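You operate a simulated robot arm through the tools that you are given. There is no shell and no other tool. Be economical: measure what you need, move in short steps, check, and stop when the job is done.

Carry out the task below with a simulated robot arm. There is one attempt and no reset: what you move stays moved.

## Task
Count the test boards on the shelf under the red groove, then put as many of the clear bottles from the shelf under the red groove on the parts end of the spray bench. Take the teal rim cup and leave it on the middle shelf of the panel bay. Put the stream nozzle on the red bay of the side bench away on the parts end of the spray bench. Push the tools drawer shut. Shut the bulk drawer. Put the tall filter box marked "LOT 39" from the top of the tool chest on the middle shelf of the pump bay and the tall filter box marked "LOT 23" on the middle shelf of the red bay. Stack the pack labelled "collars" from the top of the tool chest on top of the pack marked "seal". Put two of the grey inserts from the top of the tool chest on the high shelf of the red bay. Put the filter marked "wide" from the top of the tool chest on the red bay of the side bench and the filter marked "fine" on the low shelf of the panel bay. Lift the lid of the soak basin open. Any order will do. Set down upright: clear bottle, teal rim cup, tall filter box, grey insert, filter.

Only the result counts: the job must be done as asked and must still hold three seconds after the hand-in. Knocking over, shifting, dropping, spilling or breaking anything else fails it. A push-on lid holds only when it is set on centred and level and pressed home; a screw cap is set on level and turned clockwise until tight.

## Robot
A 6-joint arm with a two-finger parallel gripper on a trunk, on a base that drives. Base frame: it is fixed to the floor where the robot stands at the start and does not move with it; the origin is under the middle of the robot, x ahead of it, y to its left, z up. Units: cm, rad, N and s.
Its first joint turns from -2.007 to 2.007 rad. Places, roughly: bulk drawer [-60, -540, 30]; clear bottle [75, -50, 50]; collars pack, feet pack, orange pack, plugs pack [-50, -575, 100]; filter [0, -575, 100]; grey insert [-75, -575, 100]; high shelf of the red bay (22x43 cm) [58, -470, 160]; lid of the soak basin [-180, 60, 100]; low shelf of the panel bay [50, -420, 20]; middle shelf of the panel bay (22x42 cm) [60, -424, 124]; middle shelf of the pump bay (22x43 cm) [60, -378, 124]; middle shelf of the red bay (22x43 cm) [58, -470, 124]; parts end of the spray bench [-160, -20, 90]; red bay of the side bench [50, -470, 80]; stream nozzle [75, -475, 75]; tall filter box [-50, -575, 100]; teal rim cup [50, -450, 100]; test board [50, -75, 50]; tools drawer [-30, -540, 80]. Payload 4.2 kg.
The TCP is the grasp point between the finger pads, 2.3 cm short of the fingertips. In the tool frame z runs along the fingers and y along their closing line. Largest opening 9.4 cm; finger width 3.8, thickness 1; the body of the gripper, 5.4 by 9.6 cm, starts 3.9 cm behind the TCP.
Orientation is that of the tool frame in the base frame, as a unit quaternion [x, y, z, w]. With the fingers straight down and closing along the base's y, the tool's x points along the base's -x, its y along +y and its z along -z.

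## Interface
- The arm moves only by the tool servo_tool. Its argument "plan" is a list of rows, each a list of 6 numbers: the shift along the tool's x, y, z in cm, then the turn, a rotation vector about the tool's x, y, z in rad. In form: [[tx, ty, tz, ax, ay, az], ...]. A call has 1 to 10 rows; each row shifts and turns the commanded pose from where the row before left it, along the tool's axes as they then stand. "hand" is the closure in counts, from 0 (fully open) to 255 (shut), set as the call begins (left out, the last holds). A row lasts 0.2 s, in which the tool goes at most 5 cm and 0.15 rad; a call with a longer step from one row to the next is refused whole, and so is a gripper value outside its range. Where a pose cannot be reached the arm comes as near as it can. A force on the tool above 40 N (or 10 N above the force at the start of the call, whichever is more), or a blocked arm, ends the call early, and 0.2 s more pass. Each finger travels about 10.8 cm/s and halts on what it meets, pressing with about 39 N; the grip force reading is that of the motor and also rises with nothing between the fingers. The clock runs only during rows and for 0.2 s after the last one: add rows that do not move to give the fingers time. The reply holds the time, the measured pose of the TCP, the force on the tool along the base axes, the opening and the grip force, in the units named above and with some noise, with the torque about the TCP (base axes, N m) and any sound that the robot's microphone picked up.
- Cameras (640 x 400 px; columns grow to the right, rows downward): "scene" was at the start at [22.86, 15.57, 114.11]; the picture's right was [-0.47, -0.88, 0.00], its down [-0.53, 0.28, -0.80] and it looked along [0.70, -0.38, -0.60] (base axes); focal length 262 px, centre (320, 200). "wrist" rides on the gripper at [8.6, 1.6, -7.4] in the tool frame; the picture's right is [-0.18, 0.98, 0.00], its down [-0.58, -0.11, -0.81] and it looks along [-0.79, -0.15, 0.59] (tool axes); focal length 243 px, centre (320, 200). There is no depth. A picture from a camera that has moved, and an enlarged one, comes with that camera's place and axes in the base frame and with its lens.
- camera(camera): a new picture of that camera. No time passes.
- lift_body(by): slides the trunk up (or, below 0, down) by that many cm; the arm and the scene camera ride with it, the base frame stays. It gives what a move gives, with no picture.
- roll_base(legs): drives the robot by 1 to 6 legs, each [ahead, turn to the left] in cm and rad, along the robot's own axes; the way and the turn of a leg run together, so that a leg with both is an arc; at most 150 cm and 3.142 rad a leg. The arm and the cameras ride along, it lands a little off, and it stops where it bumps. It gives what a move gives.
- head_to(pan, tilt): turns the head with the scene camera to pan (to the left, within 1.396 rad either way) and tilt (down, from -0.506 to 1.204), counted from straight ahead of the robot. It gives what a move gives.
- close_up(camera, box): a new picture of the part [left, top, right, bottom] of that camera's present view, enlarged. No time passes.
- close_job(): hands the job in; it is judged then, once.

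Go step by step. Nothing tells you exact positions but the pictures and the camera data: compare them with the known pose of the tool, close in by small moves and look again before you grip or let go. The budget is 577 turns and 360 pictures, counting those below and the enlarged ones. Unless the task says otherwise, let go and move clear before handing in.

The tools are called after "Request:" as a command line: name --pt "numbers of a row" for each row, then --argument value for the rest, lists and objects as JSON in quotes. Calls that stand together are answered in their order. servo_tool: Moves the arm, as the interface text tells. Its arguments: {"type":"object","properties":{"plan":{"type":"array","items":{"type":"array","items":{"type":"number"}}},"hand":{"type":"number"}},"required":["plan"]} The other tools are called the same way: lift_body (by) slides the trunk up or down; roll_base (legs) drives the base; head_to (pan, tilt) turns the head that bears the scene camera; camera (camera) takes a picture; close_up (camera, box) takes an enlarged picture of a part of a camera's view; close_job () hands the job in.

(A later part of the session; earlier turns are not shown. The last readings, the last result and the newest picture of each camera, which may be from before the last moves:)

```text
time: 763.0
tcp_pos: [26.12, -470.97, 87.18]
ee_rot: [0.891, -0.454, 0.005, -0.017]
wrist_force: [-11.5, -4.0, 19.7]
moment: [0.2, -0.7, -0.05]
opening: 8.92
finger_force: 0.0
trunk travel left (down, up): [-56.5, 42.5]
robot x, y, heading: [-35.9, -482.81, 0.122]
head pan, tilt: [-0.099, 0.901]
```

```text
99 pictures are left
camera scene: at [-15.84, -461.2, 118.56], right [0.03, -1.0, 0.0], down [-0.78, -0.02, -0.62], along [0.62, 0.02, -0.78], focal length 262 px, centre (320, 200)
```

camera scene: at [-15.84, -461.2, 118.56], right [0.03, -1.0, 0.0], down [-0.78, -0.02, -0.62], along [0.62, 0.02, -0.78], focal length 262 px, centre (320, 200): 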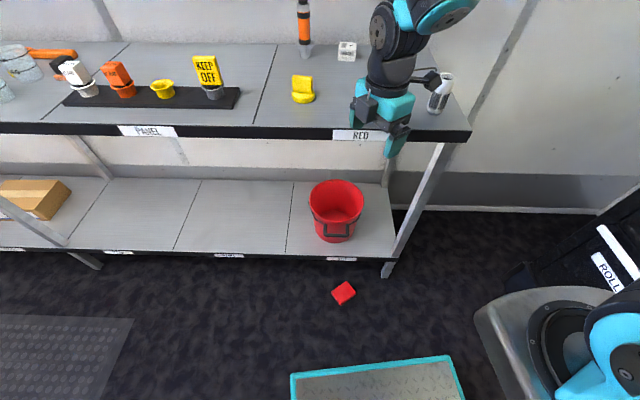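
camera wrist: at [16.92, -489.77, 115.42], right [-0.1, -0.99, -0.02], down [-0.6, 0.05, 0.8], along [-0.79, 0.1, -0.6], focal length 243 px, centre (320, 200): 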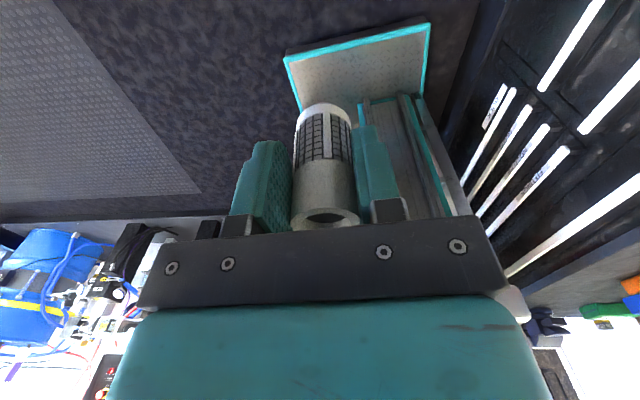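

A finger touched the bench edge while lowering. I'll raise, back off, and roll the hand half a turn so the camera faces the robot.

Request:
lift_body --by 8

Request:
roll_base --legs '[[-12, 0]]'

Request:
servo_tool --pt "0 0 0 0 0 0.15" --pt "0 0 0 0 0 0.15" --pt "0 0 0 0 0 0.15" --pt "0 0 0 0 0 0.15" --pt "0 0 0 0 0 0.15" --pt "0 0 0 0 0 0.15" --pt "0 0 0 0 0 0.15" --pt "0 0 0 0 0 0.15" --pt "0 0 0 0 0 0.15" --pt "0 0 0 0 0 0.15"

Request:
servo_tool --pt "0 0 0 0 0 0.15" --pt "0 0 0 0 0 0.15" --pt "0 0 0 0 0 0.15" --pt "0 0 0 0 0 0.15" --pt "0 0 0 0 0 0.15" --pt "0 0 0 0 0 0.15" --pt "0 0 0 0 0 0.15" --pt "0 0 0 0 0 0.15" --pt "0 0 0 0 0 0.15" --pt "0 0 0 0 0 0.15"

Request:
lift_body --by -40

Request:
camera --camera "scene"

```text
time: 764.1
tcp_pos: [26.13, -470.9, 95.09]
ee_rot: [0.891, -0.454, 0.005, -0.015]
wrist_force: [0.0, 0.0, -0.3]
moment: [0.0, 0.02, 0.02]
opening: 9.38
finger_force: 0.1
trunk travel left (down, up): [-64.5, 34.5]
robot x, y, heading: [-36.15, -483.3, 0.129]
head pan, tilt: [-0.099, 0.901]
```

```text
time: 765.4
tcp_pos: [14.36, -472.44, 95.09]
ee_rot: [0.891, -0.454, 0.005, -0.016]
wrist_force: [0.1, 0.0, 0.4]
moment: [0.01, 0.0, 0.0]
opening: 9.41
finger_force: 0.0
trunk travel left (down, up): [-64.5, 34.5]
robot x, y, heading: [-47.61, -484.24, 0.123]
head pan, tilt: [-0.099, 0.901]
```

```text
time: 767.6
tcp_pos: [14.19, -472.4, 95.07]
ee_rot: [-0.341, 0.94, 0.008, 0.016]
wrist_force: [0.1, 0.1, -0.7]
moment: [0.0, -0.01, -0.02]
opening: 9.41
finger_force: 0.0
trunk travel left (down, up): [-64.5, 34.5]
robot x, y, heading: [-47.93, -484.09, 0.123]
head pan, tilt: [-0.099, 0.901]
```

```text
time: 769.8
tcp_pos: [14.18, -472.48, 95.09]
ee_rot: [0.39, 0.921, 0.015, 0.006]
wrist_force: [-0.4, 0.4, 0.2]
moment: [0.01, 0.01, -0.02]
opening: 9.41
finger_force: 0.0
trunk travel left (down, up): [-64.5, 34.5]
robot x, y, heading: [-47.89, -484.1, 0.124]
head pan, tilt: [-0.099, 0.901]
```

```text
time: 773.6
tcp_pos: [14.27, -472.47, 55.01]
ee_rot: [0.389, 0.921, 0.015, 0.006]
wrist_force: [1.0, 0.3, -0.3]
moment: [-0.01, 0.0, -0.03]
opening: 9.41
finger_force: 0.1
trunk travel left (down, up): [-24.5, 74.5]
robot x, y, heading: [-47.53, -484.3, 0.124]
head pan, tilt: [-0.099, 0.901]
```

```text
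98 pictures are left
camera scene: at [-27.55, -462.68, 86.52], right [0.03, -1.0, 0.0], down [-0.78, -0.02, -0.62], along [0.62, 0.02, -0.78], focal length 262 px, centre (320, 200)
```

scene: 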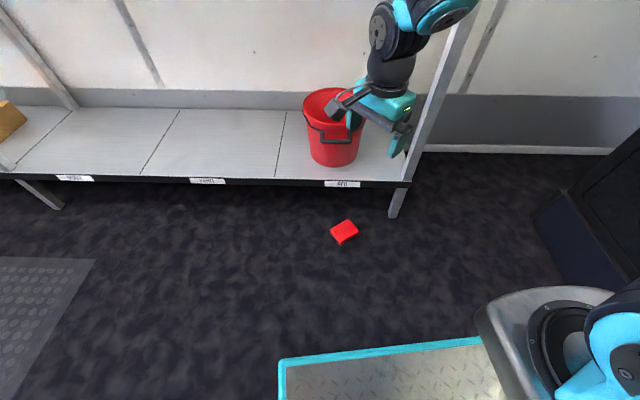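

Request:
roll_base --legs '[[9.8, 0]]'

Request:
lift_body --by -24

Request:
servo_tool --pt "0 0 4 0 0 0.15" --pt "0 0 4 0 0 0" --pt "0 0 4 0 0 0"

Request:
camera --camera "wrist"

Request:
camera --camera "scene"

```text
time: 774.7
tcp_pos: [23.98, -470.99, 55.02]
ee_rot: [0.388, 0.921, 0.016, 0.006]
wrist_force: [-0.5, 0.0, 0.4]
moment: [-0.01, 0.01, 0.0]
opening: 9.4
finger_force: 0.0
trunk travel left (down, up): [-24.5, 74.5]
robot x, y, heading: [-38.23, -483.05, 0.122]
head pan, tilt: [-0.099, 0.901]
```

```text
time: 777.2
tcp_pos: [24.0, -471.0, 31.02]
ee_rot: [0.388, 0.921, 0.015, 0.006]
wrist_force: [-0.9, -0.3, 0.2]
moment: [0.0, -0.01, 0.04]
opening: 9.39
finger_force: 0.1
trunk travel left (down, up): [-0.5, 98.5]
robot x, y, heading: [-37.88, -482.82, 0.126]
head pan, tilt: [-0.099, 0.901]
```

```text
time: 778.0
tcp_pos: [23.99, -470.51, 18.93]
ee_rot: [0.456, 0.89, 0.016, 0.005]
wrist_force: [-0.1, 0.9, 0.4]
moment: [-0.03, 0.01, -0.01]
opening: 9.42
finger_force: 0.2
trunk travel left (down, up): [-0.5, 98.5]
robot x, y, heading: [-38.06, -483.17, 0.131]
head pan, tilt: [-0.099, 0.901]
```

```text
97 pictures are left
camera wrist: at [20.14, -462.75, 26.55], right [0.91, 0.42, 0.03], down [0.23, -0.56, 0.8], along [0.36, -0.72, -0.6], focal length 243 px, centre (320, 200)
```

wrist: 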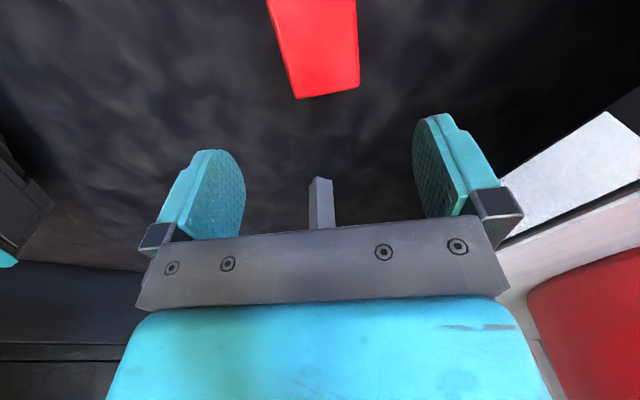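

```text
96 pictures are left
camera scene: at [-17.86, -461.39, 62.52], right [0.03, -1.0, 0.0], down [-0.78, -0.02, -0.62], along [0.62, 0.02, -0.78], focal length 262 px, centre (320, 200)
```

scene: 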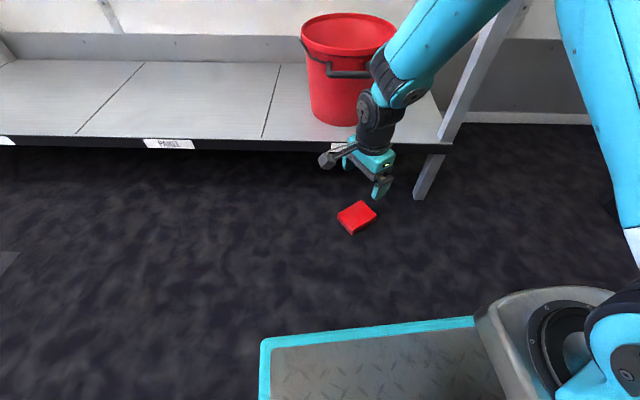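

Request:
servo_tool --pt "0 0 4 0 0 0" --pt "0 0 4 0 0 0" --pt "0 0 4 0 0 0" --pt "0 0 2 0 0 0"

Request:
camera --camera "wrist"

Request:
close_up --camera "scene" --box '[290, 130, 450, 250]'

```text
time: 779.0
tcp_pos: [24.31, -470.43, 4.98]
ee_rot: [0.456, 0.89, 0.015, 0.005]
wrist_force: [0.1, 0.3, 0.4]
moment: [0.0, 0.0, 0.0]
opening: 9.41
finger_force: 0.0
trunk travel left (down, up): [-0.5, 98.5]
robot x, y, heading: [-38.16, -483.34, 0.129]
head pan, tilt: [-0.099, 0.901]
```

```text
95 pictures are left
camera wrist: at [20.43, -462.56, 12.52], right [0.91, 0.42, 0.03], down [0.23, -0.56, 0.8], along [0.36, -0.72, -0.6], focal length 243 px, centre (320, 200)
```

wrist: 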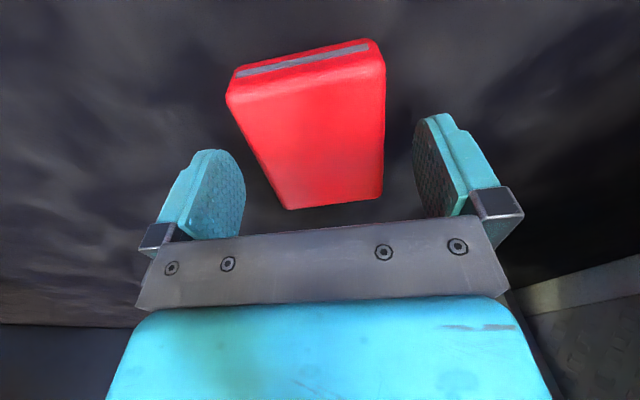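

```text
3.33 times, centred on (370, 190) of scene
camera zoom: at [-17.85, -461.39, 62.52], right [0.03, -1.0, 0.0], down [-0.78, -0.02, -0.62], along [0.62, 0.02, -0.78], focal length 874 px, centre (153, 233)
```

zoom: 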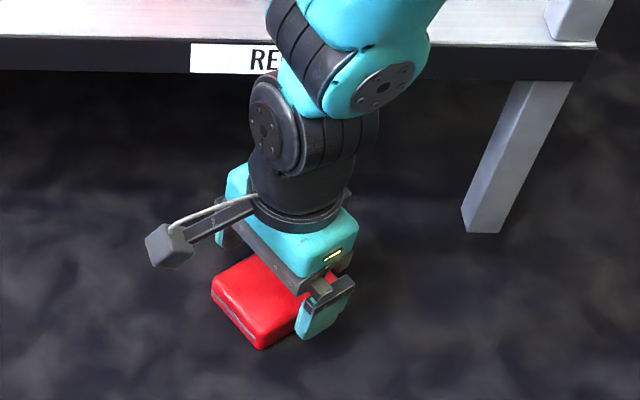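

Request:
servo_tool --pt "1.5 0 0 0 0 0" --pt "0 0 1.2 0 0 0" --pt "0 0 0.5 0 0 0"

Request:
servo_tool --pt "0 0 0 0 0 0" --pt "0 0 0 0 0 0" --pt "0 0 0 0 0 0" --pt "0 0 0 0 0 0" --hand 255

Request:
servo_tool --pt "0 0 -4 0 0 0" --pt "0 0 -4 0 0 0" --pt "0 0 -4 0 0 0" --pt "0 0 -4 0 0 0" --pt "0 0 -4 0 0 0"

Request:
camera --camera "wrist"

```text
time: 779.8
tcp_pos: [23.77, -469.02, 3.38]
ee_rot: [0.457, 0.89, 0.016, 0.005]
wrist_force: [-0.5, 0.0, 0.4]
moment: [-0.02, 0.0, -0.03]
opening: 9.39
finger_force: 0.1
trunk travel left (down, up): [-0.5, 98.5]
robot x, y, heading: [-37.84, -483.0, 0.13]
head pan, tilt: [-0.099, 0.901]
```

```text
time: 780.8
tcp_pos: [23.82, -469.1, 3.49]
ee_rot: [0.457, 0.89, 0.016, 0.005]
wrist_force: [-0.2, 1.1, 0.2]
moment: [-0.07, -0.02, 0.0]
opening: 6.96
finger_force: 38.8
trunk travel left (down, up): [-0.5, 98.5]
robot x, y, heading: [-38.24, -483.16, 0.128]
head pan, tilt: [-0.099, 0.901]
```

```text
time: 782.0
tcp_pos: [23.29, -469.67, 23.3]
ee_rot: [0.457, 0.89, 0.017, 0.005]
wrist_force: [0.0, 0.9, -0.9]
moment: [0.04, 0.02, -0.02]
opening: 6.9
finger_force: 38.8
trunk travel left (down, up): [-0.5, 98.5]
robot x, y, heading: [-37.97, -482.98, 0.129]
head pan, tilt: [-0.099, 0.901]
```

```text
93 pictures are left
camera wrist: at [19.3, -461.85, 30.93], right [0.91, 0.42, 0.03], down [0.23, -0.55, 0.8], along [0.36, -0.72, -0.6], focal length 243 px, centre (320, 200)
```

wrist: 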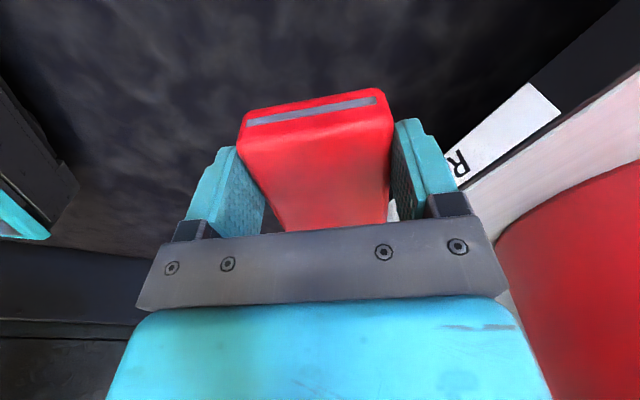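

SEALS is gripped. I'll back off, raise, and rotate so its long axis points along x.

Request:
roll_base --legs '[[-14, 0]]'

Request:
lift_body --by 40

Request:
lift_body --by 40

Request:
servo_tool --pt "0 0 0 0 0 -0.15" --pt "0 0 0 0 0 -0.15" --pt "0 0 0 0 0 -0.15" --pt "0 0 0 0 0 -0.15" --pt "0 0 0 0 0 -0.15" --pt "0 0 0 0 0 -0.15" --pt "0 0 0 0 0 -0.05"

Request:
head_to --pan -0.1 --tilt 0.5

Request:
camera --camera "scene"

```text
time: 783.4
tcp_pos: [9.53, -471.35, 23.38]
ee_rot: [0.454, 0.891, 0.015, 0.005]
wrist_force: [-0.6, -0.3, -0.8]
moment: [-0.01, 0.03, 0.01]
opening: 6.94
finger_force: 39.1
trunk travel left (down, up): [-0.5, 98.5]
robot x, y, heading: [-51.77, -484.75, 0.134]
head pan, tilt: [-0.099, 0.901]
```

```text
time: 787.2
tcp_pos: [9.61, -471.4, 63.26]
ee_rot: [0.455, 0.89, 0.016, 0.005]
wrist_force: [0.3, 0.4, -0.6]
moment: [0.02, -0.01, -0.01]
opening: 6.93
finger_force: 38.5
trunk travel left (down, up): [-40.5, 58.5]
robot x, y, heading: [-51.33, -484.93, 0.13]
head pan, tilt: [-0.099, 0.901]
```

```text
time: 791.0
tcp_pos: [9.69, -471.28, 103.28]
ee_rot: [0.454, 0.891, 0.015, 0.006]
wrist_force: [0.9, -0.6, -0.6]
moment: [0.0, -0.01, 0.01]
opening: 6.94
finger_force: 39.1
trunk travel left (down, up): [-80.5, 18.5]
robot x, y, heading: [-51.38, -484.65, 0.13]
head pan, tilt: [-0.099, 0.901]
```

```text
time: 792.6
tcp_pos: [9.58, -471.27, 103.31]
ee_rot: [-0.003, 1.0, 0.012, 0.011]
wrist_force: [-0.2, -0.5, -0.5]
moment: [0.04, 0.0, -0.02]
opening: 6.92
finger_force: 38.8
trunk travel left (down, up): [-80.5, 18.5]
robot x, y, heading: [-51.54, -484.62, 0.131]
head pan, tilt: [-0.099, 0.901]
```

```text
time: 793.5
tcp_pos: [9.68, -471.28, 103.3]
ee_rot: [-0.002, 1.0, 0.013, 0.012]
wrist_force: [-0.3, 0.3, -0.7]
moment: [0.05, 0.04, 0.01]
opening: 6.92
finger_force: 39.4
trunk travel left (down, up): [-80.5, 18.5]
robot x, y, heading: [-51.54, -484.85, 0.128]
head pan, tilt: [-0.099, 0.499]
```

```text
92 pictures are left
camera scene: at [-29.94, -463.05, 145.89], right [0.03, -1.0, 0.0], down [-0.48, -0.01, -0.88], along [0.88, 0.03, -0.48], focal length 262 px, centre (320, 200)
```

scene: 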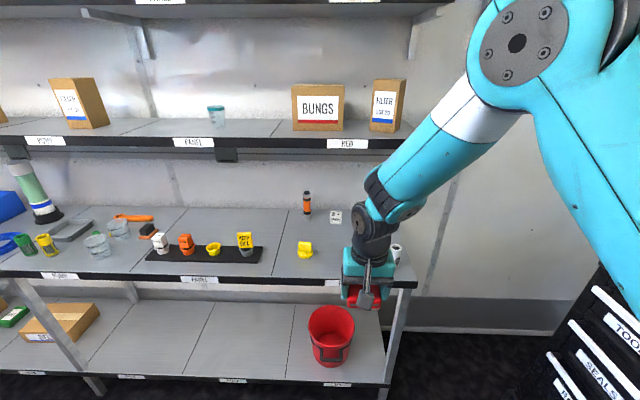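

Request:
roll_base --legs '[[23.4, 0]]'

Request:
lift_body --by -13

Request:
lift_body --by -1

Request:
lift_body --by -0.5

Request:
camera --camera "wrist"

Request:
close_up --camera "scene" --box '[260, 180, 460, 330]'

```text
time: 795.2
tcp_pos: [32.73, -468.84, 103.29]
ee_rot: [0.002, 1.0, 0.012, 0.011]
wrist_force: [0.3, -0.1, -1.1]
moment: [0.01, 0.0, 0.01]
opening: 6.92
finger_force: 38.5
trunk travel left (down, up): [-80.5, 18.5]
robot x, y, heading: [-28.66, -481.94, 0.122]
head pan, tilt: [-0.099, 0.499]
```

```text
time: 796.8
tcp_pos: [32.79, -468.8, 90.28]
ee_rot: [0.001, 1.0, 0.012, 0.011]
wrist_force: [-0.3, 0.5, -0.2]
moment: [0.0, 0.03, -0.01]
opening: 6.91
finger_force: 39.3
trunk travel left (down, up): [-67.5, 31.5]
robot x, y, heading: [-28.52, -482.17, 0.128]
head pan, tilt: [-0.099, 0.499]
```

```text
time: 797.4
tcp_pos: [32.83, -468.87, 89.36]
ee_rot: [0.002, 1.0, 0.012, 0.011]
wrist_force: [0.4, -0.3, -0.5]
moment: [-0.01, 0.02, 0.0]
opening: 6.95
finger_force: 39.3
trunk travel left (down, up): [-66.5, 32.5]
robot x, y, heading: [-28.75, -481.92, 0.12]
head pan, tilt: [-0.099, 0.499]
```

```text
time: 797.9
tcp_pos: [32.91, -468.79, 88.84]
ee_rot: [0.002, 1.0, 0.012, 0.011]
wrist_force: [0.1, 0.3, -0.2]
moment: [-0.03, 0.0, 0.01]
opening: 6.9
finger_force: 39.0
trunk travel left (down, up): [-66.0, 33.0]
robot x, y, heading: [-28.41, -482.33, 0.121]
head pan, tilt: [-0.099, 0.499]
```

```text
91 pictures are left
camera wrist: at [24.03, -467.24, 96.08], right [0.19, 0.98, 0.03], down [0.56, -0.13, 0.82], along [0.81, -0.14, -0.58], focal length 243 px, centre (320, 200)
```

wrist: 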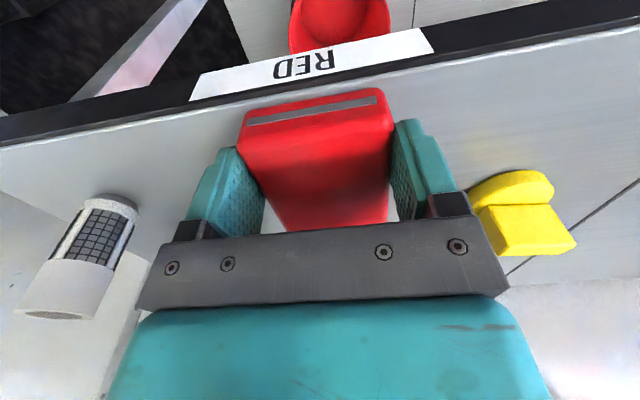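

```text
2.67 times, centred on (360, 255) of scene
camera zoom: at [-6.67, -460.28, 131.4], right [0.02, -1.0, 0.0], down [-0.48, -0.01, -0.88], along [0.88, 0.02, -0.48], focal length 699 px, centre (213, 53)
```

zoom: 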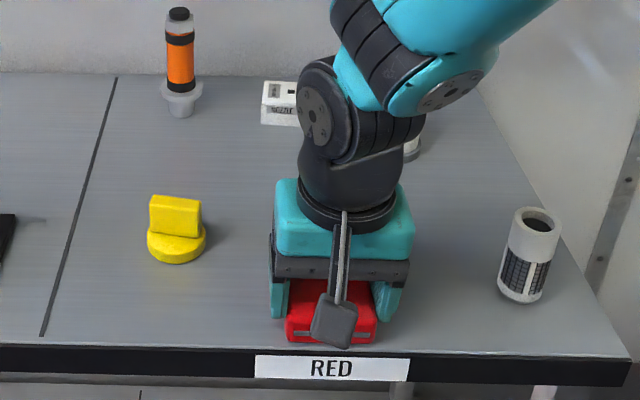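

Request:
lift_body --by -0.4

Request:
lift_body --by -0.4

```text
time: 798.5
tcp_pos: [32.89, -468.78, 88.5]
ee_rot: [0.001, 1.0, 0.013, 0.012]
wrist_force: [-1.4, -0.8, 16.4]
moment: [-0.63, 0.48, -0.04]
opening: 6.91
finger_force: 38.3
trunk travel left (down, up): [-65.6, 33.4]
robot x, y, heading: [-28.17, -481.78, 0.121]
head pan, tilt: [-0.099, 0.499]
```

```text
time: 798.9
tcp_pos: [32.87, -468.75, 88.48]
ee_rot: [0.001, 1.0, 0.013, 0.014]
wrist_force: [-4.2, -0.9, 14.6]
moment: [-0.13, 0.57, 0.05]
opening: 6.95
finger_force: 39.0
trunk travel left (down, up): [-65.4, 33.6]
robot x, y, heading: [-28.57, -482.27, 0.121]
head pan, tilt: [-0.099, 0.499]
stopped: the force on the tool passed its limit (the readings are from after the stop); the commanded pose is now the measured one
```

Request:
servo_tool --pt "0 0 0 0 0 0" --pt "0 0 0 0 0 0" --pt "0 0 0 0 0 0" --hand 40

Request:
lift_body --by 18

Request:
roll_base --legs '[[-22, 0]]'

Request:
camera --camera "scene"

Request:
servo_tool --pt "0 0 0 0 -0.15 0" --pt "0 0 0 0 -0.15 0" --pt "0 0 0 0 -0.15 0" --pt "0 0 0 0 -0.15 0" --pt "0 0 0 0 -0.15 0" --pt "0 0 0 0 -0.15 0" --pt "0 0 0 0 -0.15 0" --pt "0 0 0 0 -0.15 0" --pt "0 0 0 0 -0.15 0" --pt "0 0 0 0 -0.15 0"

```text
time: 799.7
tcp_pos: [33.05, -468.7, 88.4]
ee_rot: [0.002, 1.0, 0.013, 0.013]
wrist_force: [-0.9, -0.8, 0.3]
moment: [-0.02, -0.03, -0.01]
opening: 7.93
finger_force: 0.2
trunk travel left (down, up): [-65.4, 33.6]
robot x, y, heading: [-28.27, -481.87, 0.121]
head pan, tilt: [-0.099, 0.499]
```

```text
time: 801.7
tcp_pos: [33.02, -468.76, 106.34]
ee_rot: [0.001, 1.0, 0.014, 0.014]
wrist_force: [-0.3, 0.3, 0.6]
moment: [0.03, -0.01, -0.01]
opening: 7.96
finger_force: 0.0
trunk travel left (down, up): [-83.4, 15.6]
robot x, y, heading: [-28.29, -481.87, 0.124]
head pan, tilt: [-0.099, 0.499]
```

```text
time: 803.4
tcp_pos: [10.77, -471.26, 106.4]
ee_rot: [-0.001, 1.0, 0.013, 0.013]
wrist_force: [0.6, 0.6, 0.8]
moment: [-0.02, 0.01, 0.02]
opening: 7.91
finger_force: 0.1
trunk travel left (down, up): [-83.4, 15.6]
robot x, y, heading: [-50.7, -484.58, 0.124]
head pan, tilt: [-0.099, 0.499]
```

```text
89 pictures are left
camera scene: at [-28.78, -462.96, 148.79], right [0.03, -1.0, 0.0], down [-0.48, -0.01, -0.88], along [0.88, 0.02, -0.48], focal length 262 px, centre (320, 200)
```

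scene: 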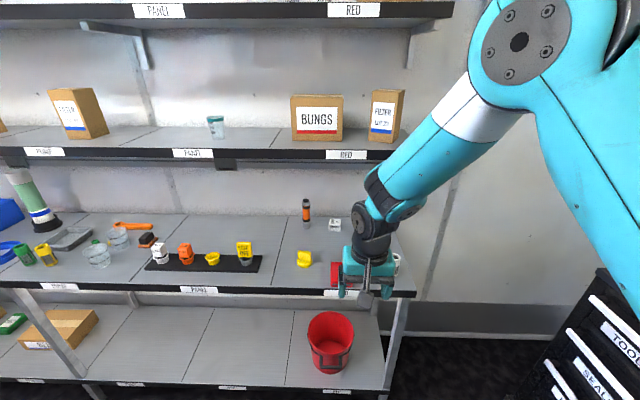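

```text
time: 805.5
tcp_pos: [12.23, -468.35, 107.56]
ee_rot: [0.012, 0.779, 0.006, 0.627]
wrist_force: [0.0, -0.1, -0.2]
moment: [-0.04, -0.01, -0.01]
opening: 7.92
finger_force: 0.1
out of reach, approached as far as the arm can: row 9, 10
trunk travel left (down, up): [-83.4, 15.6]
robot x, y, heading: [-50.64, -484.87, 0.123]
head pan, tilt: [-0.099, 0.499]
```

Request:
servo_tool --pt "-3.9 0 -0.86 0 0 0" --pt "-3.9 0 -0.86 0 0 0" --pt "-3.9 0 -0.86 0 0 0" --pt "-3.9 0 -0.86 0 0 0" --pt "-3.9 0 -0.86 0 0 0" --pt "-3.9 0 -0.86 0 0 0" --pt "0 0 0 0 -0.1 0" --pt "0 0 0 0 -0.1 0"

Request:
lift_body --by -40

Request:
camera --camera "wrist"

Request:
camera --camera "scene"

```text
time: 807.4
tcp_pos: [12.29, -469.05, 131.52]
ee_rot: [0.012, 0.712, 0.006, 0.702]
wrist_force: [0.6, -0.5, 0.3]
moment: [0.01, 0.02, 0.02]
opening: 7.92
finger_force: 0.0
trunk travel left (down, up): [-83.4, 15.6]
robot x, y, heading: [-50.64, -484.25, 0.123]
head pan, tilt: [-0.099, 0.499]
```

```text
time: 811.2
tcp_pos: [12.3, -469.08, 91.65]
ee_rot: [0.011, 0.713, 0.007, 0.701]
wrist_force: [0.0, -0.5, -0.3]
moment: [0.02, 0.0, -0.03]
opening: 7.92
finger_force: 0.1
trunk travel left (down, up): [-43.4, 55.6]
robot x, y, heading: [-50.36, -484.82, 0.125]
head pan, tilt: [-0.099, 0.499]
```

```text
88 pictures are left
camera wrist: at [4.74, -467.06, 83.09], right [0.01, 0.98, 0.21], down [-0.8, -0.12, 0.59], along [0.6, -0.17, 0.78], focal length 243 px, centre (320, 200)
```

wrist: 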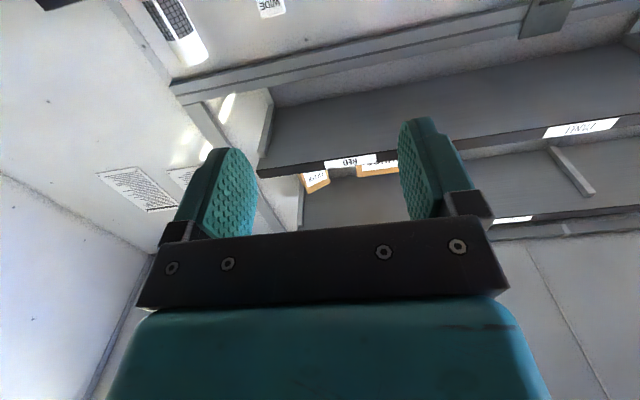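

```text
87 pictures are left
camera scene: at [-28.79, -462.96, 108.79], right [0.03, -1.0, 0.0], down [-0.48, -0.01, -0.88], along [0.88, 0.02, -0.48], focal length 262 px, centre (320, 200)
```

scene: 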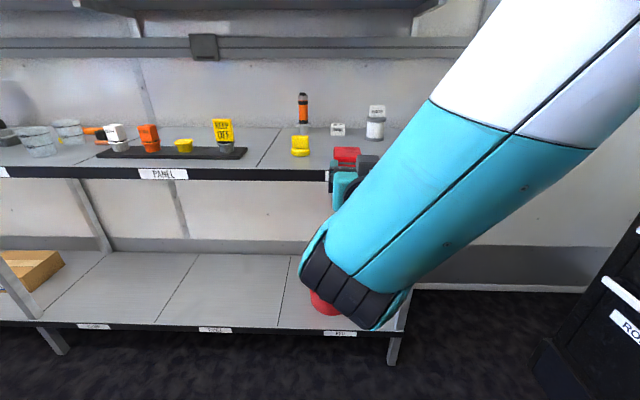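

Request:
servo_tool --pt "0 -2.4 0 0 0 0" --hand 0

Request:
lift_body --by -4

Request:
roll_base --legs '[[14, 0]]'

Request:
close_up --camera "scene" --box '[260, 90, 460, 240]'

```text
time: 811.6
tcp_pos: [12.43, -471.46, 91.6]
ee_rot: [0.011, 0.713, 0.006, 0.701]
wrist_force: [-0.1, 0.4, 0.3]
moment: [0.02, 0.03, -0.05]
opening: 9.41
finger_force: 0.2
trunk travel left (down, up): [-43.4, 55.6]
robot x, y, heading: [-50.42, -484.56, 0.126]
head pan, tilt: [-0.099, 0.499]
```

```text
time: 812.4
tcp_pos: [12.39, -471.42, 87.54]
ee_rot: [0.012, 0.713, 0.006, 0.701]
wrist_force: [0.5, -0.3, -0.4]
moment: [-0.03, -0.03, -0.01]
opening: 9.39
finger_force: 0.1
trunk travel left (down, up): [-39.4, 59.6]
robot x, y, heading: [-50.66, -484.47, 0.129]
head pan, tilt: [-0.099, 0.499]
```

```text
time: 813.8
tcp_pos: [26.53, -469.37, 87.63]
ee_rot: [0.01, 0.713, 0.008, 0.701]
wrist_force: [0.8, 0.2, 0.5]
moment: [0.01, -0.01, 0.01]
opening: 9.39
finger_force: 0.0
trunk travel left (down, up): [-39.4, 59.6]
robot x, y, heading: [-36.21, -482.67, 0.128]
head pan, tilt: [-0.099, 0.499]
```

```text
2.67 times, centred on (360, 165) of scene
camera zoom: at [-14.7, -461.05, 104.79], right [0.03, -1.0, 0.0], down [-0.48, -0.01, -0.88], along [0.88, 0.03, -0.48], focal length 699 px, centre (213, 293)
```

zoom: 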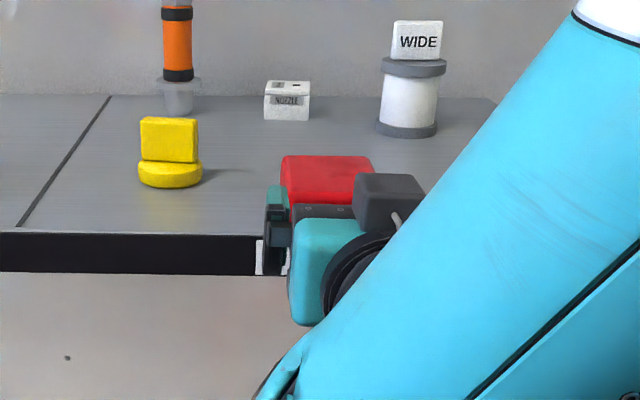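

Request:
roll_base --legs '[[7, 0]]'

Request:
servo_tool --pt "0 0.3 0 0 0 0" --pt "0 0 0 0 0 0"

Request:
servo_tool --pt "0 0 0 0 0 0" --pt "0 0 0 0 0 0" --pt "0 0 0 0 0 0" --pt "0 0 0 0 0 0" --hand 255

Request:
close_up --camera "scene" --box '[260, 90, 460, 240]'

```text
time: 814.8
tcp_pos: [33.58, -468.56, 87.49]
ee_rot: [0.011, 0.713, 0.006, 0.701]
wrist_force: [-0.1, -0.4, 0.2]
moment: [0.01, 0.01, -0.02]
opening: 9.41
finger_force: 0.0
trunk travel left (down, up): [-39.4, 59.6]
robot x, y, heading: [-29.33, -481.26, 0.127]
head pan, tilt: [-0.099, 0.499]
```

```text
time: 815.4
tcp_pos: [33.65, -468.29, 87.49]
ee_rot: [0.01, 0.713, 0.006, 0.701]
wrist_force: [0.4, 0.6, 0.5]
moment: [0.01, 0.02, -0.07]
opening: 9.42
finger_force: 0.1
trunk travel left (down, up): [-39.4, 59.6]
robot x, y, heading: [-29.4, -481.92, 0.128]
head pan, tilt: [-0.099, 0.499]
```

```text
time: 816.4
tcp_pos: [33.63, -468.23, 87.63]
ee_rot: [0.012, 0.713, 0.006, 0.701]
wrist_force: [0.4, 0.9, 1.8]
moment: [-0.06, 0.05, 0.0]
opening: 6.99
finger_force: 38.6
trunk travel left (down, up): [-39.4, 59.6]
robot x, y, heading: [-28.93, -481.62, 0.128]
head pan, tilt: [-0.099, 0.499]
```

```text
2.67 times, centred on (360, 165) of scene
camera zoom: at [-7.59, -460.18, 104.79], right [0.03, -1.0, 0.0], down [-0.48, -0.01, -0.88], along [0.88, 0.02, -0.48], focal length 699 px, centre (213, 293)
```

zoom: 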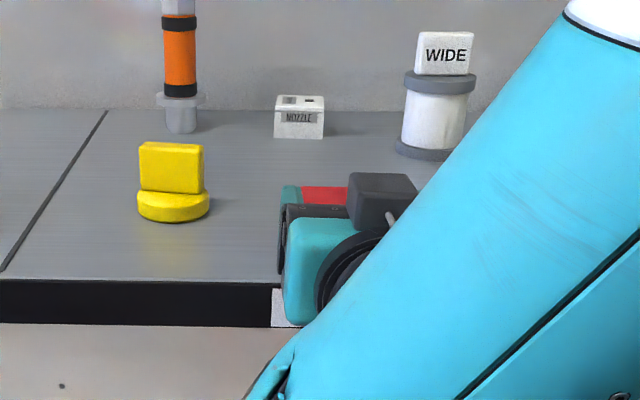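

Request:
lift_body --by 10

Request:
roll_base --legs '[[-14, 0]]'

Request:
servo_tool --pt "0 0 0 0 0 -0.15" --pt "0 0 0 0 0 -0.15" --pt "0 0 0 0 0 -0.15" --pt "0 0 0 0 0 -0.15" --pt "0 0 0 0 0 -0.15" --pt "0 0 0 0 0 -0.15" --pt "0 0 0 0 0 -0.15" --pt "0 0 0 0 0 -0.15" --pt "0 0 0 0 0 -0.15" --pt "0 0 0 0 0 -0.15"

Request:
servo_tool --pt "0 0 0 0 0 -0.15" --pt "0 0 0 0 0 -0.15" --pt "0 0 0 0 0 -0.15" --pt "0 0 0 0 0 -0.15" --pt "0 0 0 0 0 -0.15" --pt "0 0 0 0 0 -0.15" --pt "0 0 0 0 0 -0.15" --pt "0 0 0 0 0 -0.15" --pt "0 0 0 0 0 -0.15" --pt "0 0 0 0 0 -0.15"

Request:
servo_tool --pt "0 0 0 0 0 -0.14"

Request:
camera --camera "wrist"

```text
time: 817.7
tcp_pos: [33.51, -468.16, 97.62]
ee_rot: [0.011, 0.713, 0.006, 0.701]
wrist_force: [-0.3, -0.5, -1.2]
moment: [0.01, 0.03, 0.01]
opening: 6.93
finger_force: 39.3
trunk travel left (down, up): [-49.4, 49.6]
robot x, y, heading: [-29.23, -481.97, 0.126]
head pan, tilt: [-0.099, 0.499]
```

```text
time: 819.0
tcp_pos: [19.15, -469.93, 97.63]
ee_rot: [0.011, 0.713, 0.007, 0.701]
wrist_force: [0.0, 0.7, -1.2]
moment: [-0.01, -0.01, 0.01]
opening: 6.97
finger_force: 39.2
trunk travel left (down, up): [-49.4, 49.6]
robot x, y, heading: [-43.56, -483.85, 0.128]
head pan, tilt: [-0.099, 0.499]
```

```text
time: 821.2
tcp_pos: [19.15, -469.84, 97.53]
ee_rot: [-0.478, 0.529, -0.474, 0.517]
wrist_force: [0.7, 0.0, -0.5]
moment: [0.03, 0.01, 0.05]
opening: 6.97
finger_force: 38.7
trunk travel left (down, up): [-49.4, 49.6]
robot x, y, heading: [-43.57, -483.57, 0.126]
head pan, tilt: [-0.099, 0.499]
```

```text
time: 823.5
tcp_pos: [19.25, -470.06, 97.53]
ee_rot: [0.71, -0.06, 0.699, -0.056]
wrist_force: [0.2, 0.1, -0.8]
moment: [-0.01, 0.01, -0.01]
opening: 6.96
finger_force: 39.1
trunk travel left (down, up): [-49.4, 49.6]
robot x, y, heading: [-43.7, -483.69, 0.125]
head pan, tilt: [-0.099, 0.499]
```

```text
time: 823.9
tcp_pos: [19.13, -469.88, 97.55]
ee_rot: [0.713, -0.011, 0.701, -0.007]
wrist_force: [0.0, 0.1, -0.6]
moment: [0.0, 0.03, -0.01]
opening: 6.95
finger_force: 39.4
trunk travel left (down, up): [-49.4, 49.6]
robot x, y, heading: [-44.07, -483.75, 0.131]
head pan, tilt: [-0.099, 0.499]
```

```text
84 pictures are left
camera wrist: at [11.94, -471.69, 106.31], right [-0.01, -0.98, -0.21], down [-0.81, 0.13, -0.57], along [0.58, 0.17, -0.8], focal length 243 px, centre (320, 200)
```

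wrist: 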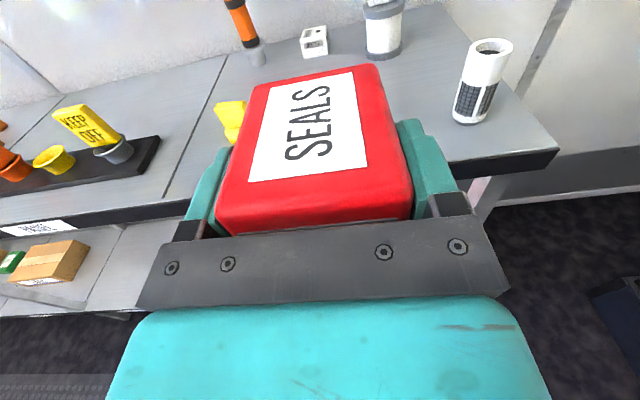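

The label is up now. I'll set it back at the bench edge.

Request:
roll_base --legs '[[15, 0]]'

Request:
lift_body --by -9

Request:
lift_body --by -0.6

Request:
lift_body --by -0.4

Request:
lift_body --by -0.3

```text
time: 825.2
tcp_pos: [34.52, -468.0, 97.63]
ee_rot: [0.713, -0.013, 0.701, -0.007]
wrist_force: [0.3, -0.2, -0.9]
moment: [-0.01, -0.02, 0.03]
opening: 6.92
finger_force: 38.7
trunk travel left (down, up): [-49.4, 49.6]
robot x, y, heading: [-28.25, -482.17, 0.13]
head pan, tilt: [-0.099, 0.499]
```

```text
time: 826.5
tcp_pos: [34.5, -467.92, 88.59]
ee_rot: [0.713, -0.011, 0.701, -0.007]
wrist_force: [0.2, -0.4, -0.8]
moment: [0.02, 0.02, 0.01]
opening: 6.96
finger_force: 39.4
trunk travel left (down, up): [-40.4, 58.6]
robot x, y, heading: [-28.15, -481.87, 0.13]
head pan, tilt: [-0.099, 0.499]
```

```text
time: 827.0
tcp_pos: [34.41, -468.0, 88.03]
ee_rot: [0.713, -0.013, 0.701, -0.007]
wrist_force: [0.2, -0.1, -1.1]
moment: [-0.01, 0.01, 0.03]
opening: 6.96
finger_force: 38.4
trunk travel left (down, up): [-39.8, 59.2]
robot x, y, heading: [-28.32, -481.77, 0.126]
head pan, tilt: [-0.099, 0.499]
```

```text
time: 827.6
tcp_pos: [34.56, -468.01, 87.79]
ee_rot: [0.711, -0.012, 0.703, -0.007]
wrist_force: [3.5, 0.3, 15.2]
moment: [-0.76, 0.58, 0.11]
opening: 6.96
finger_force: 38.6
trunk travel left (down, up): [-39.4, 59.6]
robot x, y, heading: [-28.18, -481.94, 0.134]
head pan, tilt: [-0.099, 0.499]
```

```text
time: 828.0
tcp_pos: [34.5, -468.02, 87.89]
ee_rot: [0.708, -0.01, 0.706, -0.007]
wrist_force: [-1.5, -0.4, 8.9]
moment: [-0.44, 0.45, -0.06]
opening: 6.96
finger_force: 39.0
trunk travel left (down, up): [-39.2, 59.8]
robot x, y, heading: [-28.16, -481.8, 0.129]
head pan, tilt: [-0.099, 0.499]
stopped: the force on the tool passed its limit (the readings are from after the stop); the commanded pose is now the measured one
```

Request:
servo_tool --pt "0 0 0 0 0 0" --pt "0 0 0 0 0 0" --pt "0 0 0 0 0 0" --pt "0 0 -3 0 0 0" --pt "0 0 -3 0 0 0" --pt "0 0 -3 0 0 0" --hand 0

Request:
roll_base --legs '[[-16, 0]]'

Request:
lift_body --by 38

Request:
servo_tool --pt "-4 0 1 0 0 0" --pt "-4 0 1 0 0 0" --pt "-4 0 1 0 -0.1 0" --pt "-4 0 1 0 -0.12 0" --pt "-4 0 1 0 -0.15 0" --pt "-3 0 2 0 -0.15 0" --pt "0 0 0 0 -0.15 0" --pt "0 0 0 0 -0.15 0" --pt "0 0 0 0 -0.15 0" --pt "0 0 0 0 -0.15 0"

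Request:
servo_tool --pt "0 0 0 0 -0.15 0" --pt "0 0 0 0 -0.15 0" --pt "0 0 0 0 -0.15 0"

Request:
camera --camera "scene"

```text
time: 829.4
tcp_pos: [27.95, -468.05, 89.2]
ee_rot: [0.715, -0.009, 0.699, -0.009]
wrist_force: [-0.1, 0.5, -0.5]
moment: [0.02, -0.01, -0.01]
opening: 9.4
finger_force: 0.1
out of reach, approached as far as the arm can: row 5, 6
trunk travel left (down, up): [-39.2, 59.8]
robot x, y, heading: [-28.61, -481.76, 0.129]
head pan, tilt: [-0.099, 0.499]
```

```text
time: 830.9
tcp_pos: [11.75, -470.14, 89.13]
ee_rot: [0.715, -0.01, 0.699, -0.008]
wrist_force: [0.9, 0.1, 0.2]
moment: [-0.02, 0.01, -0.02]
opening: 9.37
finger_force: 0.1
trunk travel left (down, up): [-39.2, 59.8]
robot x, y, heading: [-44.21, -483.65, 0.123]
head pan, tilt: [-0.099, 0.499]
```

```text
time: 834.5
tcp_pos: [11.9, -470.31, 127.12]
ee_rot: [0.715, -0.01, 0.699, -0.008]
wrist_force: [0.3, 0.0, -0.1]
moment: [0.03, 0.02, 0.0]
opening: 9.39
finger_force: 0.1
trunk travel left (down, up): [-77.2, 21.8]
robot x, y, heading: [-44.63, -483.78, 0.128]
head pan, tilt: [-0.099, 0.499]
```

```text
time: 836.7
tcp_pos: [16.92, -470.16, 106.82]
ee_rot: [0.977, -0.003, 0.211, -0.012]
wrist_force: [-0.5, 0.6, 0.3]
moment: [-0.03, -0.01, 0.0]
opening: 9.42
finger_force: 0.0
out of reach, approached as far as the arm can: row 1, 2
trunk travel left (down, up): [-77.2, 21.8]
robot x, y, heading: [-44.25, -483.97, 0.125]
head pan, tilt: [-0.099, 0.499]
```

```text
time: 837.5
tcp_pos: [16.88, -470.22, 106.9]
ee_rot: [1.0, -0.001, -0.012, -0.013]
wrist_force: [-0.6, 0.1, 0.5]
moment: [0.0, 0.0, 0.0]
opening: 9.44
finger_force: 0.1
trunk travel left (down, up): [-77.2, 21.8]
robot x, y, heading: [-44.72, -483.9, 0.125]
head pan, tilt: [-0.099, 0.499]
```

```text
83 pictures are left
camera scene: at [-22.83, -462.15, 142.58], right [0.03, -1.0, 0.0], down [-0.48, -0.01, -0.88], along [0.88, 0.02, -0.48], focal length 262 px, centre (320, 200)
```

scene: 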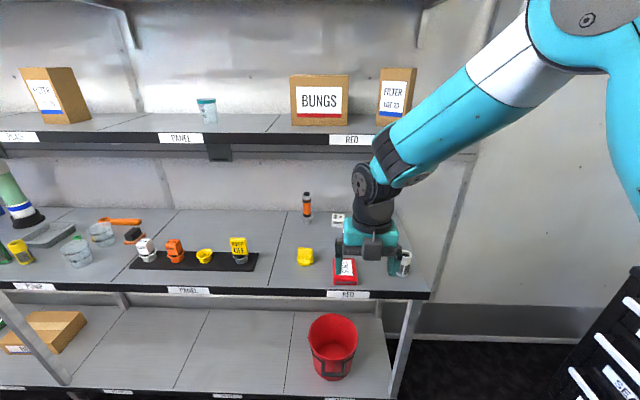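

SEALS lies label-up at about (36.7,-468). I'll roll the hand half a turn (camera to the robot side), then regrip it from above.

Request:
servo_tool --pt "0 0 0 0 0 0.15" --pt "0 0 0 0 0 0.15" --pt "0 0 0 0 0 0.15" --pt "0 0 0 0 0 0.15" --pt "0 0 0 0 0 0.15" --pt "0 0 0 0 0 0.15" --pt "0 0 0 0 0 0.15" --pt "0 0 0 0 0 0.15" --pt "0 0 0 0 0 0.15" --pt "0 0 0 0 0 0.15"

Request:
servo_tool --pt "0 0 0 0 0 0.15" --pt "0 0 0 0 0 0.15" --pt "0 0 0 0 0 0.15" --pt "0 0 0 0 0 0.15" --pt "0 0 0 0 0 0.15" --pt "0 0 0 0 0 0.15" --pt "0 0 0 0 0 0.15" --pt "0 0 0 0 0 0.15" --pt "0 0 0 0 0 0.15" --pt "0 0 0 0 0 0.14"

Request:
servo_tool --pt "0 0 0 0 0 0.15"

Request:
roll_base --legs '[[20, 0]]'

Request:
camera --camera "wrist"

Request:
close_up --camera "scene" --box '[260, 180, 460, 330]'

```text
time: 839.7
tcp_pos: [16.71, -470.12, 106.8]
ee_rot: [0.73, -0.683, -0.017, -0.002]
wrist_force: [-0.1, 0.8, 0.0]
moment: [-0.01, -0.01, 0.01]
opening: 9.4
finger_force: 0.0
trunk travel left (down, up): [-77.2, 21.8]
robot x, y, heading: [-44.57, -483.54, 0.129]
head pan, tilt: [-0.099, 0.499]
```

```text
time: 841.9
tcp_pos: [16.69, -470.3, 106.8]
ee_rot: [-0.075, 0.997, 0.014, -0.01]
wrist_force: [0.7, -0.1, -0.2]
moment: [-0.01, -0.03, -0.02]
opening: 9.4
finger_force: 0.0
trunk travel left (down, up): [-77.2, 21.8]
robot x, y, heading: [-44.39, -483.75, 0.128]
head pan, tilt: [-0.099, 0.499]
```

```text
time: 842.3
tcp_pos: [16.7, -470.39, 106.77]
ee_rot: [0.0, 1.0, 0.014, -0.011]
wrist_force: [0.3, -0.2, -0.4]
moment: [-0.02, 0.03, 0.03]
opening: 9.4
finger_force: 0.2
trunk travel left (down, up): [-77.2, 21.8]
robot x, y, heading: [-44.73, -483.98, 0.123]
head pan, tilt: [-0.099, 0.499]
```

```text
time: 843.9
tcp_pos: [36.61, -467.76, 106.77]
ee_rot: [-0.003, 1.0, 0.013, -0.011]
wrist_force: [-0.1, -0.6, 0.0]
moment: [-0.01, 0.01, 0.02]
opening: 9.38
finger_force: 0.1
trunk travel left (down, up): [-77.2, 21.8]
robot x, y, heading: [-24.44, -481.36, 0.13]
head pan, tilt: [-0.099, 0.499]
```

```text
82 pictures are left
camera wrist: at [28.19, -466.2, 114.43], right [0.18, 0.98, 0.02], down [0.6, -0.13, 0.79], along [0.78, -0.13, -0.61], focal length 243 px, centre (320, 200)
```

wrist: 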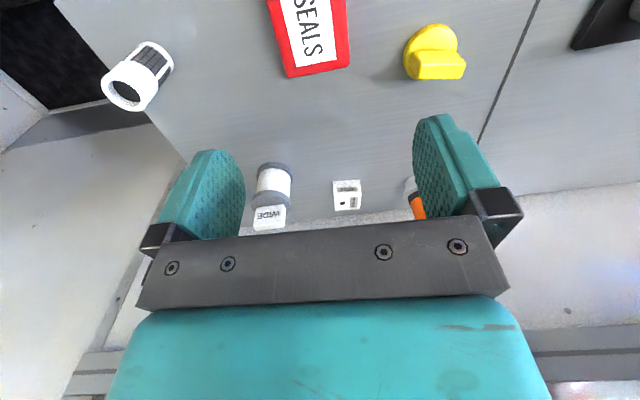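

```text
2.67 times, centred on (360, 255) of scene
camera zoom: at [-2.85, -459.55, 142.57], right [0.03, -1.0, 0.0], down [-0.48, -0.01, -0.88], along [0.88, 0.03, -0.48], focal length 699 px, centre (213, 53)
```

zoom: 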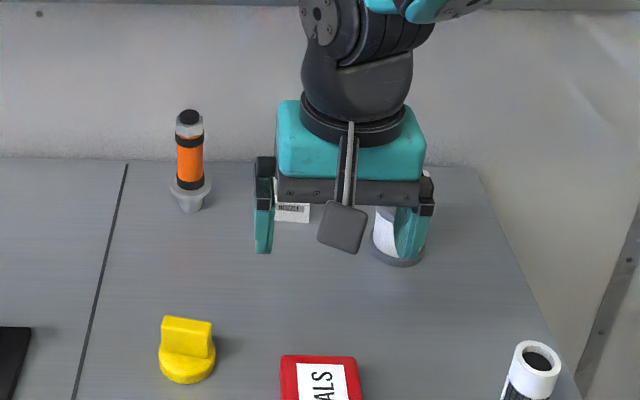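

Request:
servo_tool --pt "1.5 0 0 0 0 0"

Request:
lift_body --by -15

Request:
camera --camera "wrist"

Request:
lift_body --by -3.5

Request:
servo_tool --pt "0 0 0 0 0 0" --pt "0 0 0 0 0 0" --pt "0 0 0 0 0 0" --pt "0 0 0 0 0 0" --hand 255

Request:
lift_body --by 9

```text
time: 844.3
tcp_pos: [35.18, -467.75, 106.68]
ee_rot: [-0.003, 1.0, 0.013, -0.011]
wrist_force: [0.5, -0.3, -0.3]
moment: [-0.01, -0.01, -0.01]
opening: 9.41
finger_force: 0.1
trunk travel left (down, up): [-77.2, 21.8]
robot x, y, heading: [-24.52, -481.03, 0.13]
head pan, tilt: [-0.099, 0.499]
```

```text
time: 846.1
tcp_pos: [35.13, -467.82, 91.63]
ee_rot: [-0.003, 1.0, 0.013, -0.012]
wrist_force: [-0.1, 0.3, 0.1]
moment: [0.02, -0.02, 0.01]
opening: 9.42
finger_force: 0.0
trunk travel left (down, up): [-62.2, 36.8]
robot x, y, heading: [-24.53, -481.47, 0.129]
head pan, tilt: [-0.099, 0.499]
```

```text
80 pictures are left
camera wrist: at [26.7, -466.29, 99.37], right [0.18, 0.98, 0.02], down [0.6, -0.13, 0.79], along [0.78, -0.13, -0.61], focal length 243 px, centre (320, 200)
```

wrist: 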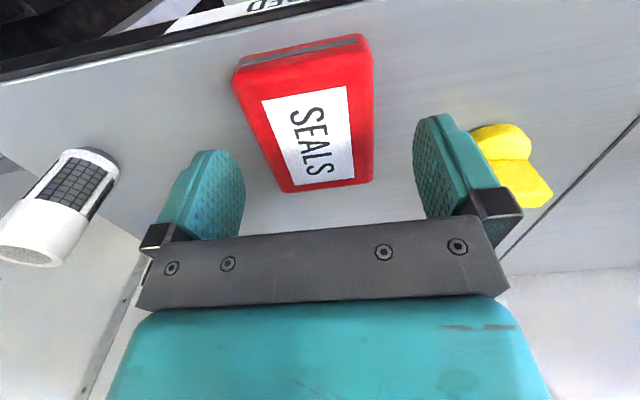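

```text
time: 846.9
tcp_pos: [35.17, -467.78, 88.21]
ee_rot: [-0.003, 1.0, 0.012, -0.011]
wrist_force: [-0.2, -0.4, 0.2]
moment: [0.02, -0.03, 0.04]
opening: 9.4
finger_force: 0.1
trunk travel left (down, up): [-58.7, 40.3]
robot x, y, heading: [-24.45, -481.26, 0.127]
head pan, tilt: [-0.099, 0.499]
```

```text
time: 847.9
tcp_pos: [35.34, -467.71, 88.29]
ee_rot: [-0.003, 1.0, 0.013, -0.011]
wrist_force: [-0.2, 0.0, 2.9]
moment: [-0.07, -0.01, -0.02]
opening: 6.95
finger_force: 38.8
trunk travel left (down, up): [-58.7, 40.3]
robot x, y, heading: [-24.5, -481.42, 0.129]
head pan, tilt: [-0.099, 0.499]
```

```text
time: 849.1
tcp_pos: [35.34, -467.79, 97.24]
ee_rot: [-0.002, 1.0, 0.013, -0.01]
wrist_force: [1.0, -0.4, -0.9]
moment: [-0.03, 0.0, -0.02]
opening: 6.93
finger_force: 39.4
trunk travel left (down, up): [-67.7, 31.3]
robot x, y, heading: [-24.79, -481.15, 0.13]
head pan, tilt: [-0.099, 0.499]
```

Request:
servo_tool --pt "0 0 0 0 0 0.15" --pt "0 0 0 0 0 0.15" --pt "0 0 0 0 0 0.15" --pt "0 0 0 0 0 0.15" --pt "0 0 0 0 0 0.15" --pt "0 0 0 0 0 0.15" --pt "0 0 0 0 0 0.15" --pt "0 0 0 0 0 0.15" --pt "0 0 0 0 0 0.15" --pt "0 0 0 0 0 0.15"

Request:
servo_tool --pt "-1.9 2 0 0 0 0.07" --pt "-1.9 2 0 0 0 0" --pt "-1.9 2 0 0 0 0"

Request:
camera --camera "scene"

```text
time: 851.3
tcp_pos: [35.16, -467.66, 97.14]
ee_rot: [0.681, 0.733, 0.001, -0.017]
wrist_force: [-0.4, 0.1, -0.8]
moment: [0.03, 0.04, -0.01]
opening: 6.96
finger_force: 39.2
trunk travel left (down, up): [-67.7, 31.3]
robot x, y, heading: [-24.49, -481.38, 0.131]
head pan, tilt: [-0.099, 0.499]
```

```text
time: 852.1
tcp_pos: [41.37, -473.12, 96.9]
ee_rot: [0.705, 0.709, 0.001, -0.017]
wrist_force: [-0.1, -0.2, -0.8]
moment: [-0.01, 0.0, -0.01]
opening: 6.97
finger_force: 39.2
trunk travel left (down, up): [-67.7, 31.3]
robot x, y, heading: [-24.31, -481.07, 0.13]
head pan, tilt: [-0.099, 0.499]
```

```text
79 pictures are left
camera scene: at [-2.88, -459.53, 133.07], right [0.03, -1.0, 0.0], down [-0.48, -0.01, -0.88], along [0.88, 0.03, -0.48], focal length 262 px, centre (320, 200)
```

scene: 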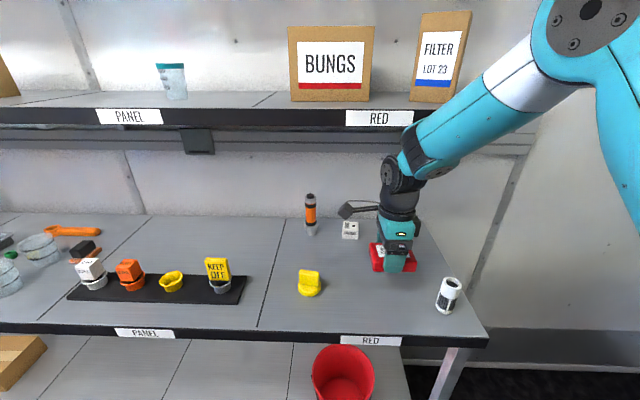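

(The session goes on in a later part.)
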